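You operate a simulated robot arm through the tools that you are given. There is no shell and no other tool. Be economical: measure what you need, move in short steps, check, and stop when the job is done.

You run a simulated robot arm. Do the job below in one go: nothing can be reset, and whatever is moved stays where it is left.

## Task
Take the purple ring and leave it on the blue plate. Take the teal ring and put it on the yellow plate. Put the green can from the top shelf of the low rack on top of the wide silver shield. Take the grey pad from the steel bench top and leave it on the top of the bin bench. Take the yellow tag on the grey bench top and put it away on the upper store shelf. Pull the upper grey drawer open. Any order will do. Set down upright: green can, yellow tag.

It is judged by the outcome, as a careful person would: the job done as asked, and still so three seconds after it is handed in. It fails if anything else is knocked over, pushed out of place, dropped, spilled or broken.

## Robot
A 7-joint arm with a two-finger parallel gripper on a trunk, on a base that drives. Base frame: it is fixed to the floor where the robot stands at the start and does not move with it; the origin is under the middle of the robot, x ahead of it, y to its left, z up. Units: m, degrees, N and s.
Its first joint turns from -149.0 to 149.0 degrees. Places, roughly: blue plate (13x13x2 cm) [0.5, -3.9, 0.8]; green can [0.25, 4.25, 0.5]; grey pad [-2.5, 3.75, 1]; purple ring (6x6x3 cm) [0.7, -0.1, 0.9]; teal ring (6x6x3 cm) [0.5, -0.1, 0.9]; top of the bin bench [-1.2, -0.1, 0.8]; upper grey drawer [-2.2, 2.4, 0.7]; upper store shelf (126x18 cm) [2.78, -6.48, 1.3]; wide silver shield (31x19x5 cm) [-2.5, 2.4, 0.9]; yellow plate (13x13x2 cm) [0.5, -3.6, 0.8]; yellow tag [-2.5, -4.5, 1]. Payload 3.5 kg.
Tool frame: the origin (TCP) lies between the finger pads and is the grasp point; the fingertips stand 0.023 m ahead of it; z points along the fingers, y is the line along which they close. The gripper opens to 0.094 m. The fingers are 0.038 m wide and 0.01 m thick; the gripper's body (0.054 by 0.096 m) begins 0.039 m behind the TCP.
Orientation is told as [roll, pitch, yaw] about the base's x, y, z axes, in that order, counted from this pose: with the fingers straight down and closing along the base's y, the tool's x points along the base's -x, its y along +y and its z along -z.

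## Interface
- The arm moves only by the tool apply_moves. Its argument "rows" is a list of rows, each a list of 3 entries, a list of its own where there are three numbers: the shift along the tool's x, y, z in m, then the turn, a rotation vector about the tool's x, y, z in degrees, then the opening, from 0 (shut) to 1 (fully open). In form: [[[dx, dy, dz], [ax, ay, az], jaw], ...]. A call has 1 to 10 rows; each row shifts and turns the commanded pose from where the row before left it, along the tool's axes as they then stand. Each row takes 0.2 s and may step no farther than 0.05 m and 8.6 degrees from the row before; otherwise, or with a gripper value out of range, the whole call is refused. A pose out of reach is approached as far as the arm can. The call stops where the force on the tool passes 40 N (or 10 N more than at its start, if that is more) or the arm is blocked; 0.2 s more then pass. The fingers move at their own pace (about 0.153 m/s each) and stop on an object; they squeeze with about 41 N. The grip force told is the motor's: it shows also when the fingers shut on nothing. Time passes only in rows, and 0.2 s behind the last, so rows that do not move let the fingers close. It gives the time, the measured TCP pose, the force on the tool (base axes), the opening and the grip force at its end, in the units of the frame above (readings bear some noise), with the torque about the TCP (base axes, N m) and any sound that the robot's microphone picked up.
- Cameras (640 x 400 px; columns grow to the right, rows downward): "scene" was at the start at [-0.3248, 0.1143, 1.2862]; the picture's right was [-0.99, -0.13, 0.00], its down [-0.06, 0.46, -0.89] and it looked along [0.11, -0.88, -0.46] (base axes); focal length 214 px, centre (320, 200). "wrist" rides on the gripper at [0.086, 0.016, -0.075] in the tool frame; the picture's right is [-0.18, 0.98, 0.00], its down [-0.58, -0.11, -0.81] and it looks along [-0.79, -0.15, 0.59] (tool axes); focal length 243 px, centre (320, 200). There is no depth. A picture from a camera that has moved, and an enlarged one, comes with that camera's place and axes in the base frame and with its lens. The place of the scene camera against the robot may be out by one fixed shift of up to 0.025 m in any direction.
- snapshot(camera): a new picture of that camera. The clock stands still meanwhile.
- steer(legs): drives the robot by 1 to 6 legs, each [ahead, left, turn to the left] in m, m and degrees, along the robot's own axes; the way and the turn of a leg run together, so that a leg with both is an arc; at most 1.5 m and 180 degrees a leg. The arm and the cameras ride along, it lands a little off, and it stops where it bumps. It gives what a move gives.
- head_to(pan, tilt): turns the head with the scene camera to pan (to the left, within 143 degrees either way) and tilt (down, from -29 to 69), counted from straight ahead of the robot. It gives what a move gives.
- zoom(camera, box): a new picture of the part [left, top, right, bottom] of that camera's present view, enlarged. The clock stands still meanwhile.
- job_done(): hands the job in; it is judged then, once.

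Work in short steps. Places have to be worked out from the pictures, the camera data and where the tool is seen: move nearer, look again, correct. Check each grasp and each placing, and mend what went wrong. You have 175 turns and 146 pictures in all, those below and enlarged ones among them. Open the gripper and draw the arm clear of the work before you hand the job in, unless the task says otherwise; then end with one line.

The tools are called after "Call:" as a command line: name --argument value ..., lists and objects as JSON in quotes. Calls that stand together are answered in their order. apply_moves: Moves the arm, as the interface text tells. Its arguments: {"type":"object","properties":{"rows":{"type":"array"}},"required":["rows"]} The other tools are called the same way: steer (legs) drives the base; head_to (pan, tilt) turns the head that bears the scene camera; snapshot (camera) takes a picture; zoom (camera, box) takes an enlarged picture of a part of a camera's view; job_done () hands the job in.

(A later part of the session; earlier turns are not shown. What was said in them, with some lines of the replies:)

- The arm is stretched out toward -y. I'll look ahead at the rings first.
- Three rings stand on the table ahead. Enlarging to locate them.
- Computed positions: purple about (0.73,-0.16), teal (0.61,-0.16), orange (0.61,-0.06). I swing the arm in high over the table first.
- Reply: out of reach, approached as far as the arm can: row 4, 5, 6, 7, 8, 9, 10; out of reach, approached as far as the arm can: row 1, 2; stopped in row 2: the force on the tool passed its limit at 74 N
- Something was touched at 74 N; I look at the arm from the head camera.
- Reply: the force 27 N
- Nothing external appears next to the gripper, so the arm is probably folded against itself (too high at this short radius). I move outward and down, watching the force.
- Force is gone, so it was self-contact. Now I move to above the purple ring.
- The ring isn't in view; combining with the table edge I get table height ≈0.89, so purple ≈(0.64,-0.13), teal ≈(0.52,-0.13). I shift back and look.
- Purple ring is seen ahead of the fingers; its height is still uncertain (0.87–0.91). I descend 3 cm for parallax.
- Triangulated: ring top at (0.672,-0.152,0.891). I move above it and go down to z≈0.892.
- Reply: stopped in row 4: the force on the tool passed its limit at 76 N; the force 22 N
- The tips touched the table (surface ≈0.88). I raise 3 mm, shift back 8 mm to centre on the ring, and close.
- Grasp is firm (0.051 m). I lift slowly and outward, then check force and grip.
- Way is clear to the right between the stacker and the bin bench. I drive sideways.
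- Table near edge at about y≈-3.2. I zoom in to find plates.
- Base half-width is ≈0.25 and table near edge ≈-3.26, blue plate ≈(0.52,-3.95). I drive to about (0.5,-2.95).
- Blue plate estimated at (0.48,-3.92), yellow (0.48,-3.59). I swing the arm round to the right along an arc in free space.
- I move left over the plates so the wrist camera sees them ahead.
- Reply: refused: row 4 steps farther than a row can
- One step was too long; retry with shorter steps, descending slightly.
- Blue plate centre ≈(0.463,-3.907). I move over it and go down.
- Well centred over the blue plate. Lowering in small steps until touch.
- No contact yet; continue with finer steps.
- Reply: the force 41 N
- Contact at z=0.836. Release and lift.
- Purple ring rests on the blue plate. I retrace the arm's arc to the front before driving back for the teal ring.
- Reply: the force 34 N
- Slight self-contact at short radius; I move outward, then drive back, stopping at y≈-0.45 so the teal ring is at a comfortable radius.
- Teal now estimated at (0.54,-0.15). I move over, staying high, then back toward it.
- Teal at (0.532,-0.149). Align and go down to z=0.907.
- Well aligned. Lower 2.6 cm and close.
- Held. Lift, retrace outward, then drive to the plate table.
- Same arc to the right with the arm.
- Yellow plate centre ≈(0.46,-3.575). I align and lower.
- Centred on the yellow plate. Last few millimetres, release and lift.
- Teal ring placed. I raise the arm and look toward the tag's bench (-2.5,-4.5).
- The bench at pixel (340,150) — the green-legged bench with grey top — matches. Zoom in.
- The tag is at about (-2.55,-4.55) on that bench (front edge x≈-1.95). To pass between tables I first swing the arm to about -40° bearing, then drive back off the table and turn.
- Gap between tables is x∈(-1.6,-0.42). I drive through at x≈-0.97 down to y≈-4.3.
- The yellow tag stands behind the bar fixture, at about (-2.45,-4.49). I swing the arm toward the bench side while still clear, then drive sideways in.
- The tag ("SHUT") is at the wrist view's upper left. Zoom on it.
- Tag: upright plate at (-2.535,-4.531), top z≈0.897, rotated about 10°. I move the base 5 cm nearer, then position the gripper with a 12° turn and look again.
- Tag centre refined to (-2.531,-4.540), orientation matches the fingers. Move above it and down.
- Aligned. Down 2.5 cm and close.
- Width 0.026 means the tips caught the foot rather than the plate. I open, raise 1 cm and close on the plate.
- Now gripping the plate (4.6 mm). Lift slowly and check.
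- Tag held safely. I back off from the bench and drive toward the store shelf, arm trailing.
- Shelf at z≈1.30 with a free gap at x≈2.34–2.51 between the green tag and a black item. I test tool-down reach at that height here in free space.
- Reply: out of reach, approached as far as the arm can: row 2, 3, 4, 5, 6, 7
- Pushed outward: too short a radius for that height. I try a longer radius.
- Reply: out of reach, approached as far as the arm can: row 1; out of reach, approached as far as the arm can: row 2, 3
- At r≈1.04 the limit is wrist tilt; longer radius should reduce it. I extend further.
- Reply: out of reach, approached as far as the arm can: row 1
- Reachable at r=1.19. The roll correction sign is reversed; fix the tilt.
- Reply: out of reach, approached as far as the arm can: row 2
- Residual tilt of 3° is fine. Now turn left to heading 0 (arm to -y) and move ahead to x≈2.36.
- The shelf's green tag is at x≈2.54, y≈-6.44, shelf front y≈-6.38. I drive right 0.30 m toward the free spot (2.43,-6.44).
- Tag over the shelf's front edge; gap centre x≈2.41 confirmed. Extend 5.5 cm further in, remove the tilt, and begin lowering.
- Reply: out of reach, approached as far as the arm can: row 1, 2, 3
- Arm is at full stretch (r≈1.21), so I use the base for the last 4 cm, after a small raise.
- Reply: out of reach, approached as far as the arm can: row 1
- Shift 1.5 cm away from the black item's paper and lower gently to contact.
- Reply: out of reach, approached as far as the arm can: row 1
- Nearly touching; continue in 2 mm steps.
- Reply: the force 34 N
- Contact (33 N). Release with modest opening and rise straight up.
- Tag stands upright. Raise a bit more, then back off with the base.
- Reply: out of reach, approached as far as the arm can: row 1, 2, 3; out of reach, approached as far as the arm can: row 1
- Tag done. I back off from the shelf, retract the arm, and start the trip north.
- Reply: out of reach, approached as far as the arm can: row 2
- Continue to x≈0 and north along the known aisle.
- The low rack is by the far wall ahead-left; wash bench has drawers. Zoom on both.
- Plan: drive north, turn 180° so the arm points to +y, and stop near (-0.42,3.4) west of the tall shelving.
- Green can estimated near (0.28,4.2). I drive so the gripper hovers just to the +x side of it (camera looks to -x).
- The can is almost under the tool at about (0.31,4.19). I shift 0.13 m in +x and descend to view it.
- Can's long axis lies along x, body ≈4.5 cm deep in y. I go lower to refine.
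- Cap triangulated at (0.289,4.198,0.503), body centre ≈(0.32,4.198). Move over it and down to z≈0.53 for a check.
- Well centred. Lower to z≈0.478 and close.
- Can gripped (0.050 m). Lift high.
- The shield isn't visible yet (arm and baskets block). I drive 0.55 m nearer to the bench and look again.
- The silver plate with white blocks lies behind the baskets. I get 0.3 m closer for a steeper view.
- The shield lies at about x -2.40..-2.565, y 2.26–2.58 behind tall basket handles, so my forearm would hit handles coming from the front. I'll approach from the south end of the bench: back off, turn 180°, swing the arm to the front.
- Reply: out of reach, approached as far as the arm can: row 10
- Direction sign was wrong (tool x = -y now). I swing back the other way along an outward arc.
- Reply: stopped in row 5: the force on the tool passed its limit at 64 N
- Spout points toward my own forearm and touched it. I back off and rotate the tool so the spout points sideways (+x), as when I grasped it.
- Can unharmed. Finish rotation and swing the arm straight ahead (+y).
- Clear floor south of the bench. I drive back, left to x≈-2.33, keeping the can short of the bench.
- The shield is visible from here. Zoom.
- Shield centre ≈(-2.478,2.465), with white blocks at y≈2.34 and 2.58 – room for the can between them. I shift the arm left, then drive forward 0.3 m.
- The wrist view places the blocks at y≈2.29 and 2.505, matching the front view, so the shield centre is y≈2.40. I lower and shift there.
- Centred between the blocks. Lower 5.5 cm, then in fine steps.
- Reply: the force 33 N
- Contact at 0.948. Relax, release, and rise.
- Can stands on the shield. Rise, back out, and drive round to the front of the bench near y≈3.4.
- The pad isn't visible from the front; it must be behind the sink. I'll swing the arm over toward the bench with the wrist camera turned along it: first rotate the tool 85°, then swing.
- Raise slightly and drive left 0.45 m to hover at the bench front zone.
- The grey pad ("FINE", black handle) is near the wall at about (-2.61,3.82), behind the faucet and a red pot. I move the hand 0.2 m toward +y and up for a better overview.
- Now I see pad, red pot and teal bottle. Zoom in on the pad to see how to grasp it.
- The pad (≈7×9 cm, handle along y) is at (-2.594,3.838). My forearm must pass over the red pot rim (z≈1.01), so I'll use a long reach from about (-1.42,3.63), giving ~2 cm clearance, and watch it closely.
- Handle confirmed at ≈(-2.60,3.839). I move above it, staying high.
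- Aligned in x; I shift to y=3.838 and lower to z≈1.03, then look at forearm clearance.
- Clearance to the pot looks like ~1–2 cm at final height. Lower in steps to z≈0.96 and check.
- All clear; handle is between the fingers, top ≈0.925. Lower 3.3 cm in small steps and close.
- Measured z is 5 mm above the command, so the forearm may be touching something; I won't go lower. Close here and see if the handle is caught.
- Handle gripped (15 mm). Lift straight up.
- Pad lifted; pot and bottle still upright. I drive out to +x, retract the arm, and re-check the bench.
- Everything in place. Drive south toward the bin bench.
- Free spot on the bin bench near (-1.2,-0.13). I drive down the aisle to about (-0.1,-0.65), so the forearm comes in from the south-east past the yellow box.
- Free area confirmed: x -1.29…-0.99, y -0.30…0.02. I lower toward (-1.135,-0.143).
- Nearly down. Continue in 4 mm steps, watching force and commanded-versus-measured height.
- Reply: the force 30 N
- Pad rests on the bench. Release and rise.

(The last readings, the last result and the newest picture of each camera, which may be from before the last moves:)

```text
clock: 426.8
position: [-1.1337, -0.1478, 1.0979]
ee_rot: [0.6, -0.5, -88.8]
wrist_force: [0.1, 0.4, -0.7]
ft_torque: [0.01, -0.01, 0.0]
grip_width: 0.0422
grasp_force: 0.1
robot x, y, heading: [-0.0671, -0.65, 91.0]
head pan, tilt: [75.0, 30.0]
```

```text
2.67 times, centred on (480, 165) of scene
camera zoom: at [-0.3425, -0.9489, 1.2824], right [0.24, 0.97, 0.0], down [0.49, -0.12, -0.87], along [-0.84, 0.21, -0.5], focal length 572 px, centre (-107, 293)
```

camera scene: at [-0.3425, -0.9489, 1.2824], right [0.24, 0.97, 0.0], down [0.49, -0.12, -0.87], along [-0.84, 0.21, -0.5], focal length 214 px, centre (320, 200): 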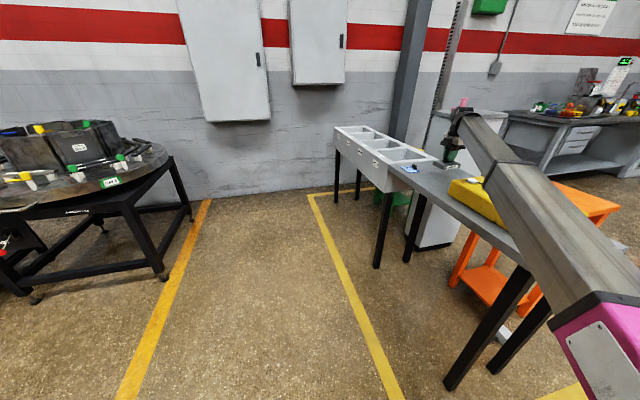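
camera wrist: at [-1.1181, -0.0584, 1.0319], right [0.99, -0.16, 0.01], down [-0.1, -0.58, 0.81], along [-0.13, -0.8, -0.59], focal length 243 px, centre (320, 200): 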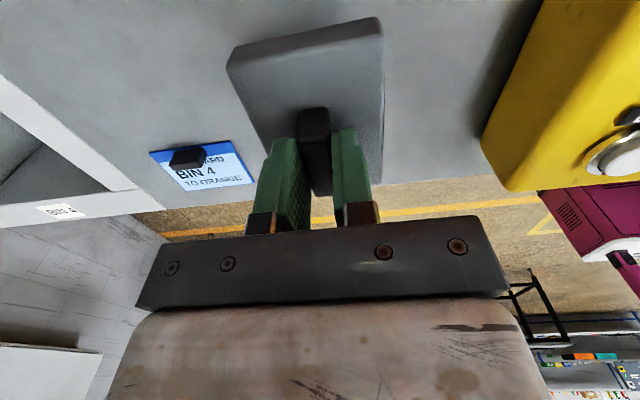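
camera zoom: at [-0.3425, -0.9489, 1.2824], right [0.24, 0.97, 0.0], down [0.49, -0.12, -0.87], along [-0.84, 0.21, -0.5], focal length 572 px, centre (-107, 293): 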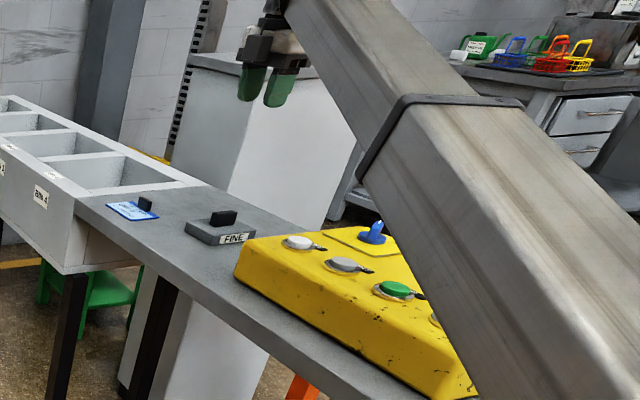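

Pad done. Last is the drawer: retract, drive north to the wash bench front.

Call:
apply_moves --rows '[[[0, 0.045, 0], [0, 0, 0], 0.45], [[0, 0.045, 0], [0, 0, 0], 0.45], [[0, 0.045, 0], [0, 0, 0], 0.45]]'

Call:
steer --legs '[[1.2, 0, -1], [1.2, 0, 0], [0, 0.85, 0], [0.65, 0, 0]]'

Call:
head_to --pan 85 --tilt 30

Call:
snapshot --camera "scene"

```text
clock: 427.6
position: [-0.9992, -0.1433, 1.0975]
ee_rot: [0.5, -0.4, -88.8]
wrist_force: [-0.3, -0.1, 0.4]
ft_torque: [0.01, -0.01, -0.01]
grip_width: 0.0424
grasp_force: 0.0
robot x, y, heading: [-0.0639, -0.6504, 91.0]
head pan, tilt: [75.0, 30.0]
```

```text
clock: 446.8
position: [-1.8124, 2.9971, 1.0969]
ee_rot: [0.5, -0.4, -91.9]
wrist_force: [-0.3, -0.2, 0.5]
ft_torque: [-0.02, 0.01, 0.0]
grip_width: 0.0423
grasp_force: 0.1
robot x, y, heading: [-0.9074, 2.4361, 88.2]
head pan, tilt: [75.0, 30.0]
```

```text
clock: 447.5
position: [-1.8112, 2.9975, 1.0975]
ee_rot: [0.5, -0.4, -91.8]
wrist_force: [-0.3, -0.6, 0.2]
ft_torque: [-0.01, 0.02, -0.03]
grip_width: 0.0421
grasp_force: 0.1
robot x, y, heading: [-0.9029, 2.4466, 87.9]
head pan, tilt: [85.0, 30.0]
```

```text
22 pictures are left
camera scene: at [-1.202, 2.1423, 1.2824], right [0.12, 0.99, 0.0], down [0.5, -0.06, -0.87], along [-0.86, 0.1, -0.5], focal length 214 px, centre (320, 200)
```

scene: 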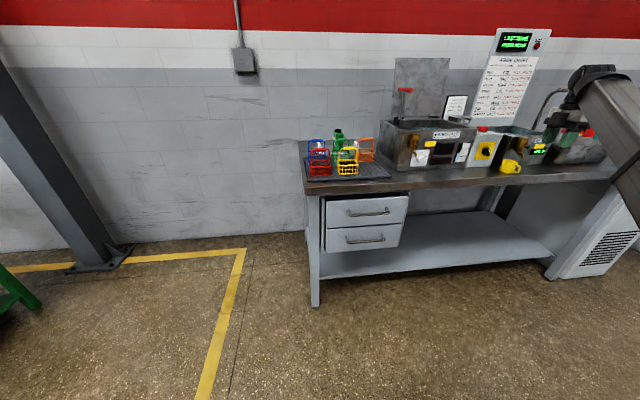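

Call:
zoom --camera "scene" --box '[295, 170, 425, 260]'

```text
4.44 times, centred on (360, 215) of scene
camera zoom: at [-1.202, 2.1423, 1.2824], right [0.12, 0.99, 0.0], down [0.5, -0.06, -0.87], along [-0.86, 0.1, -0.5], focal length 953 px, centre (142, 133)
```

zoom: 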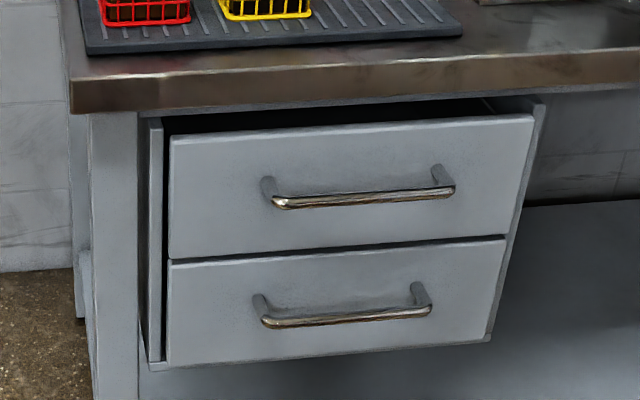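

Upper drawer handle centre ≈(-1.98,2.46,0.73), bar along y. I'll grip it with the tool horizontal. First move in front of it and lower.

Call:
apply_moves --rows '[[[-0.045, 0.004, 0.02], [0, 0, 0], 0.45], [[-0.045, 0.004, 0.02], [0, 0, 0], 0.45], [[-0.045, 0.004, 0.02], [0, 0, 0], 0.45], [[-0.045, 0.004, 0.02], [0, 0, 0], 0.45], [[-0.045, 0.004, 0.02], [0, 0, 0], 0.45], [[-0.045, 0.004, 0.02], [0, 0, 0], 0.45], [[-0.045, 0.004, 0.02], [0, 0, 0], 0.45], [[-0.045, 0.004, 0.02], [0, 0, 0], 0.45], [[-0.045, 0.004, 0.02], [0, 0, 0], 0.45], [[-0.045, 0.004, 0.02], [0, 0, 0], 0.45]]'

Call:
apply_moves --rows '[[[-0.04, 0, 0], [8.4, 0, 0], 0.6], [[-0.04, 0, 0], [8.4, 0, 0], 0.6], [[0, 0, 0], [8.4, 0, 0], 0.6], [[0, 0, 0], [8.4, 0, 0], 0.6], [[0, 0, 0], [8.4, 0, 0], 0.6], [[0, 0, 0], [8.4, 0, 0], 0.6], [[0, 0, 0], [8.4, 0, 0], 0.6], [[0, 0, 0], [8.4, 0, 0], 0.6], [[0, 0, 0], [8.4, 0, 0], 0.6], [[0, 0, 0], [8.4, 0, 0], 0.6]]'

Call:
snapshot --camera "wrist"

```text
clock: 449.7
position: [-1.7841, 2.5465, 0.8997]
ee_rot: [0.5, -0.4, -91.9]
wrist_force: [0.2, -0.1, -0.1]
ft_torque: [-0.01, -0.01, 0.02]
grip_width: 0.0423
grasp_force: 0.1
robot x, y, heading: [-0.9102, 2.443, 87.7]
head pan, tilt: [85.0, 30.0]
```

```text
clock: 451.9
position: [-1.7873, 2.4641, 0.902]
ee_rot: [-83.6, -0.3, -91.9]
wrist_force: [0.0, 0.2, 0.4]
ft_torque: [-0.03, -0.01, -0.01]
grip_width: 0.0563
grasp_force: 0.0
robot x, y, heading: [-0.9044, 2.4399, 88.2]
head pan, tilt: [85.0, 30.0]
```

```text
20 pictures are left
camera wrist: at [-1.7086, 2.548, 0.8936], right [0.1, -0.19, -0.98], down [0.77, -0.61, 0.2], along [-0.63, -0.77, 0.09], focal length 243 px, centre (320, 200)
```

wrist: 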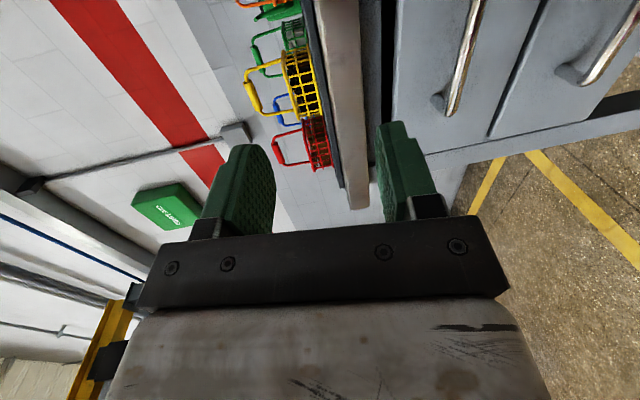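

The horizontal pose works. I finish the last 6°, lower to handle height, and look again.

Call:
apply_moves --rows '[[[0, 0.04, 0], [6.3, 0, 0], 0.6], [[0, 0.045, 0], [0, 0, 0], 0.6], [[0, 0.045, 0], [0, 0, 0], 0.6], [[0, 0.037, 0], [0, 0, 0], 0.6], [[0, 0, 0.03], [0, 0, 0], 0.6]]'

Call:
snapshot --camera "wrist"

Call:
zoom --camera "scene" --box '[295, 160, 455, 260]'

```text
clock: 453.1
position: [-1.8139, 2.4639, 0.7587]
ee_rot: [-89.9, -1.0, -92.0]
wrist_force: [0.7, -0.3, -0.5]
ft_torque: [0.02, -0.01, -0.04]
grip_width: 0.0565
grasp_force: 0.1
out of reach, approached as far as the arm can: row 1, 2, 3
robot x, y, heading: [-0.9035, 2.4398, 88.0]
head pan, tilt: [85.0, 30.0]
```

```text
19 pictures are left
camera wrist: at [-1.7368, 2.5461, 0.7426], right [0.0, -0.2, -0.98], down [0.79, -0.61, 0.12], along [-0.62, -0.77, 0.16], focal length 243 px, centre (320, 200)
```

wrist: 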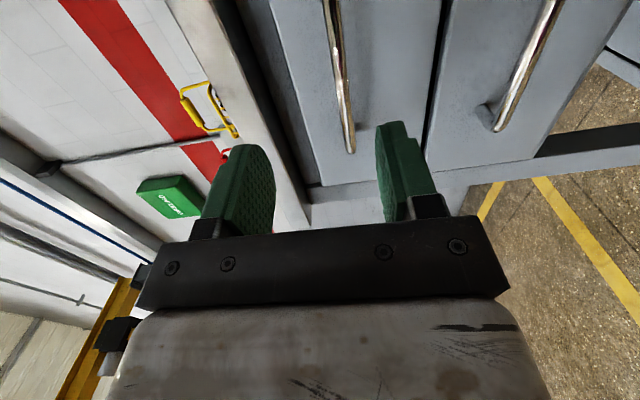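

```text
4.00 times, centred on (375, 210) of scene
camera zoom: at [-1.202, 2.1422, 1.2824], right [0.12, 0.99, 0.0], down [0.5, -0.06, -0.87], along [-0.86, 0.1, -0.5], focal length 858 px, centre (100, 160)
```

zoom: 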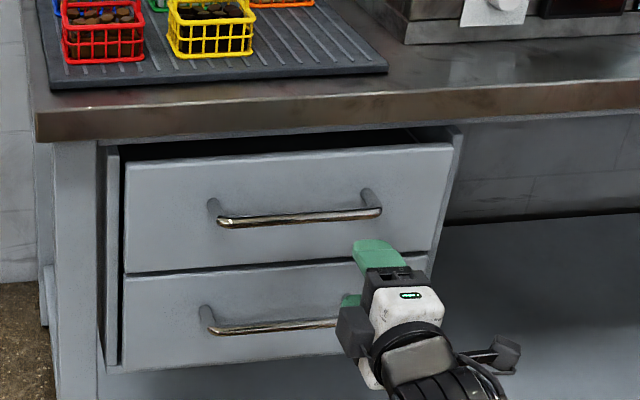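

Bar at x≈-1.955, z≈0.747, centre y≈2.45. I lower 1.2 cm and advance 0.13 m, open.

Call:
apply_moves --rows '[[[-0.01, 0.006, 0], [0, 0, 0], 0.7], [[0, 0.006, 0], [0, 0, 0], 0.7], [[0, 0, 0.03], [0, 0, 0], 0.7], [[0, 0, 0.03], [0, 0, 0], 0.7], [[0, 0, 0.03], [0, 0, 0], 0.7], [[0, 0, 0.02], [0, 0, 0], 0.7]]'

Call:
snapshot --camera "wrist"

```text
clock: 454.5
position: [-1.9248, 2.4557, 0.747]
ee_rot: [-89.8, -0.5, -91.8]
wrist_force: [-0.3, 0.1, -0.4]
ft_torque: [0.01, 0.01, -0.03]
grip_width: 0.0658
grasp_force: 0.0
robot x, y, heading: [-0.9048, 2.4434, 88.0]
head pan, tilt: [85.0, 30.0]
```

```text
17 pictures are left
camera wrist: at [-1.8477, 2.5384, 0.7324], right [0.0, -0.19, -0.98], down [0.79, -0.61, 0.12], along [-0.62, -0.77, 0.15], focal length 243 px, centre (320, 200)
```

wrist: 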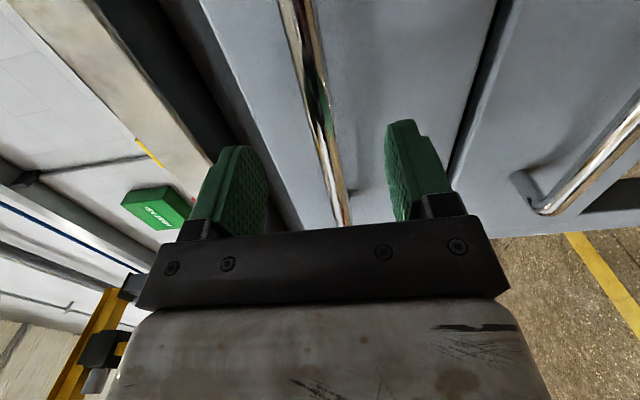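

Bar is centred between the fingers, 4 cm ahead of the TCP. Advance 3 cm and close.

Call:
apply_moves --rows '[[[0, 0, 0.015], [0, 0, 0], 0.7], [[0, 0, 0.015], [0, 0, 0], 0.7], [[0, 0, 0], [0, 0, 0], 0], [[0, 0, 0], [0, 0, 0], 0], [[0, 0, 0], [0, 0, 0], 0]]'

Call:
snapshot --camera "wrist"

```text
clock: 455.7
position: [-1.9529, 2.4551, 0.7452]
ee_rot: [-89.3, -0.3, -91.9]
wrist_force: [3.1, -0.4, -30.5]
ft_torque: [1.13, -0.04, 0.29]
grip_width: 0.0139
grasp_force: 44.5
robot x, y, heading: [-0.9019, 2.4382, 88.1]
head pan, tilt: [85.0, 30.0]
```

```text
16 pictures are left
camera wrist: at [-1.8769, 2.5391, 0.7298], right [0.0, -0.19, -0.98], down [0.79, -0.61, 0.12], along [-0.62, -0.77, 0.15], focal length 243 px, centre (320, 200)
```

wrist: 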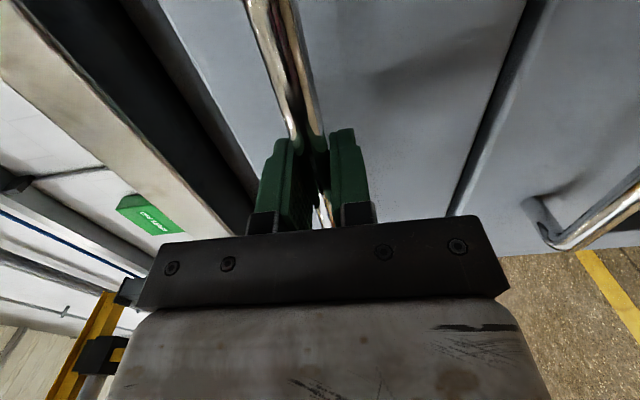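

Bar gripped (14 mm). I relax the vertical load by 3 mm, then pull slowly.

Call:
apply_moves --rows '[[[0, 0.003, 0], [0, 0, 0], 0], [[0, 0, -0.01], [0, 0, 0], 0], [[0, 0, -0.015], [0, 0, 0], 0], [[0, 0, -0.02], [0, 0, 0], 0], [[0, 0, -0.02], [0, 0, 0], 0]]'

```text
clock: 456.9
position: [-1.8872, 2.4562, 0.7452]
ee_rot: [-89.6, -0.5, -91.9]
wrist_force: [0.8, 23.7, -7.3]
ft_torque: [1.59, -0.05, -0.98]
grip_width: 0.0139
grasp_force: 44.8
robot x, y, heading: [-0.9013, 2.4398, 88.4]
head pan, tilt: [85.0, 30.0]
```

Drawer is moving. I relieve the sideways force and continue pulling.

Call:
apply_moves --rows '[[[0.003, 0, 0], [0, 0, 0], 0], [[0.0007, 0, -0.02], [0, 0, 0], 0], [[0.0007, 0, -0.02], [0, 0, 0], 0], [[0.0007, 0, -0.02], [0, 0, 0], 0]]'

Call:
zoom --camera "scene" --box '[295, 160, 455, 260]'

```text
clock: 457.9
position: [-1.8273, 2.4562, 0.745]
ee_rot: [-89.8, -0.3, -91.7]
wrist_force: [1.5, -9.7, -4.4]
ft_torque: [1.21, -0.05, -0.5]
grip_width: 0.0137
grasp_force: 45.7
robot x, y, heading: [-0.9074, 2.4395, 88.1]
head pan, tilt: [85.0, 30.0]
```

```text
4.00 times, centred on (375, 210) of scene
camera zoom: at [-1.2019, 2.1415, 1.2823], right [0.12, 0.99, 0.0], down [0.5, -0.06, -0.87], along [-0.86, 0.1, -0.5], focal length 858 px, centre (100, 160)
```

zoom: 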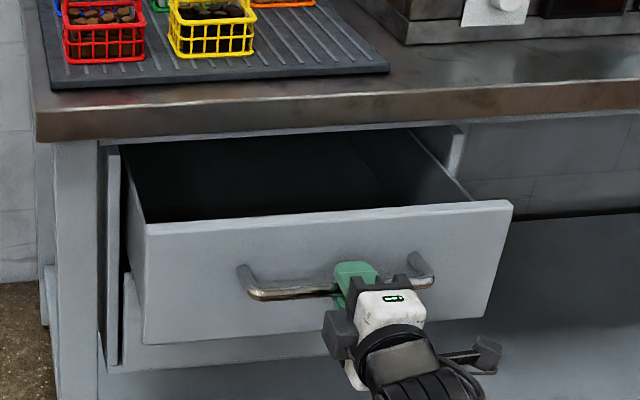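

Drawer is open about 13 cm. Pull another 10 cm.

Call:
apply_moves --rows '[[[0.0004, 0, -0.02], [0, 0, 0], 0], [[0.0006, 0, -0.02], [0, 0, 0], 0], [[0.0006, 0, -0.02], [0, 0, 0], 0], [[0.0006, 0, -0.02], [0, 0, 0], 0], [[0.0006, 0, -0.02], [0, 0, 0], 0]]'

Call:
zoom --camera "scene" --box '[295, 160, 455, 260]'

```text
clock: 459.1
position: [-1.7294, 2.4555, 0.7451]
ee_rot: [-89.4, -0.3, -91.9]
wrist_force: [1.2, -9.7, -35.1]
ft_torque: [1.37, -0.13, -0.35]
grip_width: 0.0136
grasp_force: 45.1
robot x, y, heading: [-0.9071, 2.4415, 88.2]
head pan, tilt: [85.0, 30.0]
```

```text
4.00 times, centred on (375, 210) of scene
camera zoom: at [-1.2029, 2.1421, 1.2821], right [0.12, 0.99, 0.0], down [0.5, -0.06, -0.87], along [-0.86, 0.1, -0.5], focal length 858 px, centre (100, 160)
```

zoom: 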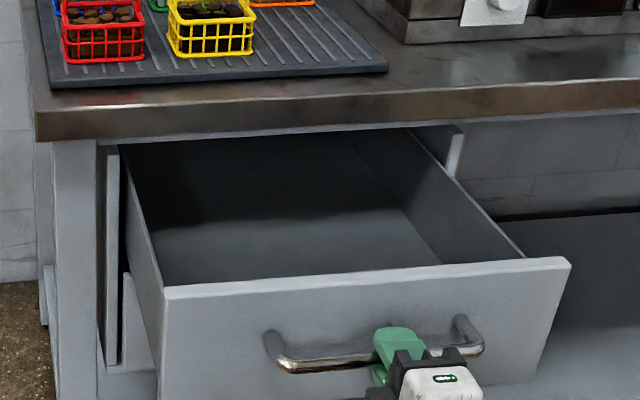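

About 22 cm open. I relax the vertical load and try a bit further to make it fully open.

Call:
apply_moves --rows '[[[0, 0.002, 0], [0, 0, 0], 0], [[0.0006, 0, -0.02], [0, 0, 0], 0], [[0.0006, 0, -0.02], [0, 0, 0], 0], [[0.0006, 0, -0.02], [0, 0, 0], 0]]'

```text
clock: 460.1
position: [-1.6693, 2.4562, 0.7447]
ee_rot: [-89.7, -0.4, -91.9]
wrist_force: [1.2, 13.0, -4.0]
ft_torque: [1.61, -0.01, -1.06]
grip_width: 0.0137
grasp_force: 45.2
robot x, y, heading: [-0.9031, 2.4414, 88.1]
head pan, tilt: [85.0, 30.0]
```

Call:
zoom --camera "scene" --box '[295, 160, 475, 280]'

```text
3.33 times, centred on (385, 220) of scene
camera zoom: at [-1.2021, 2.1427, 1.2824], right [0.12, 0.99, 0.0], down [0.5, -0.06, -0.87], along [-0.86, 0.1, -0.5], focal length 715 px, centre (103, 133)
```

zoom: 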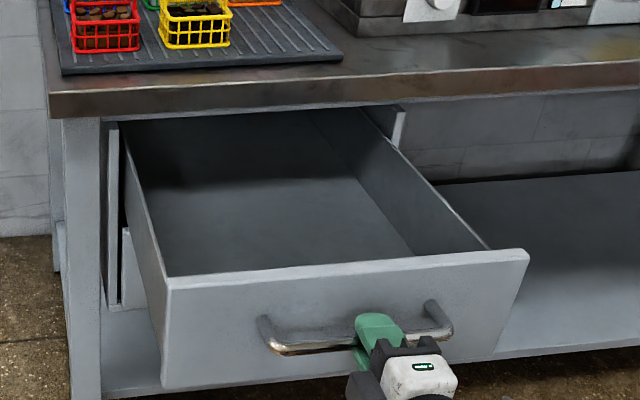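

Drawer is wide open (28 cm). Release and back away with the base.

Call:
apply_moves --rows '[[[-0.002, 0, 0], [0, 0, 0], 0], [[0, 0, 0], [0, 0, 0], 0.7], [[0, 0, 0], [0, 0, 0], 0.7], [[0, 0, 0], [0, 0, 0], 0.7]]'

Call:
steer --legs '[[0, -0.3, 0]]'

Call:
snapshot --camera "scene"

```text
clock: 461.1
position: [-1.6676, 2.4523, 0.7445]
ee_rot: [-89.7, -0.4, -91.9]
wrist_force: [0.2, -0.5, 0.4]
ft_torque: [-0.04, -0.01, -0.01]
grip_width: 0.0658
grasp_force: 0.1
robot x, y, heading: [-0.9041, 2.4438, 88.1]
head pan, tilt: [85.0, 30.0]
```

```text
clock: 463.2
position: [-1.3677, 2.4419, 0.7448]
ee_rot: [-89.8, -0.5, -91.7]
wrist_force: [0.7, 0.8, -0.7]
ft_torque: [0.01, 0.0, -0.01]
grip_width: 0.0659
grasp_force: 0.2
robot x, y, heading: [-0.5986, 2.4303, 88.2]
head pan, tilt: [85.0, 30.0]
```

```text
12 pictures are left
camera scene: at [-0.9006, 2.1319, 1.2824], right [0.12, 0.99, 0.0], down [0.5, -0.06, -0.87], along [-0.86, 0.1, -0.5], focal length 214 px, centre (320, 200)
```

scene: 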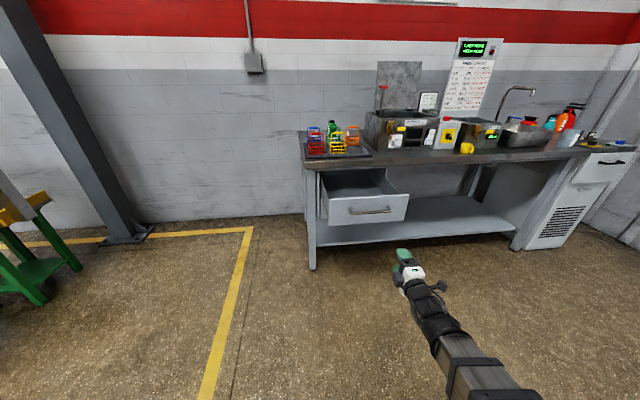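

Drawer stays open and the arm is clear. One quick check of the can on the shield.

Call:
zoom --camera "scene" --box '[290, 100, 410, 190]'

```text
4.44 times, centred on (350, 145) of scene
camera zoom: at [-0.9006, 2.1319, 1.2824], right [0.12, 0.99, 0.0], down [0.5, -0.06, -0.87], along [-0.86, 0.1, -0.5], focal length 953 px, centre (187, 444)
```

zoom: 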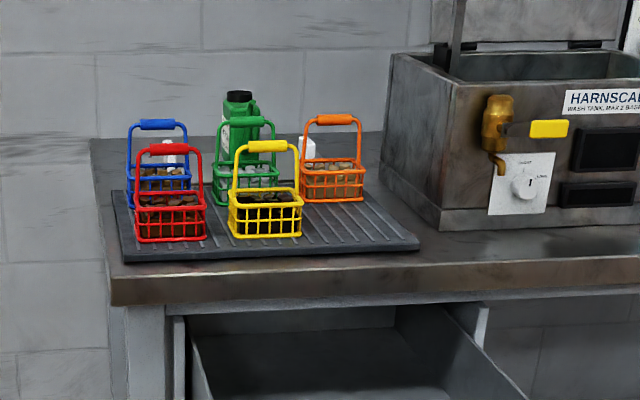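

The can stands upright on the shield, the drawer is open, and all the other placements were checked; I'm handing in.

Call:
job_done

```text
The job is handed in.
```

All six parts of the job are done and handed in: both rings are on their plates, the can is upright on the shield, the pad is on the bin bench, the tag is upright on the upper store shelf, and the upper grey drawer is open about 28 cm. The forearm may have brushed the red pot while I gripped the pad, but the pot and its neighbours looked upright and in place afterwards.
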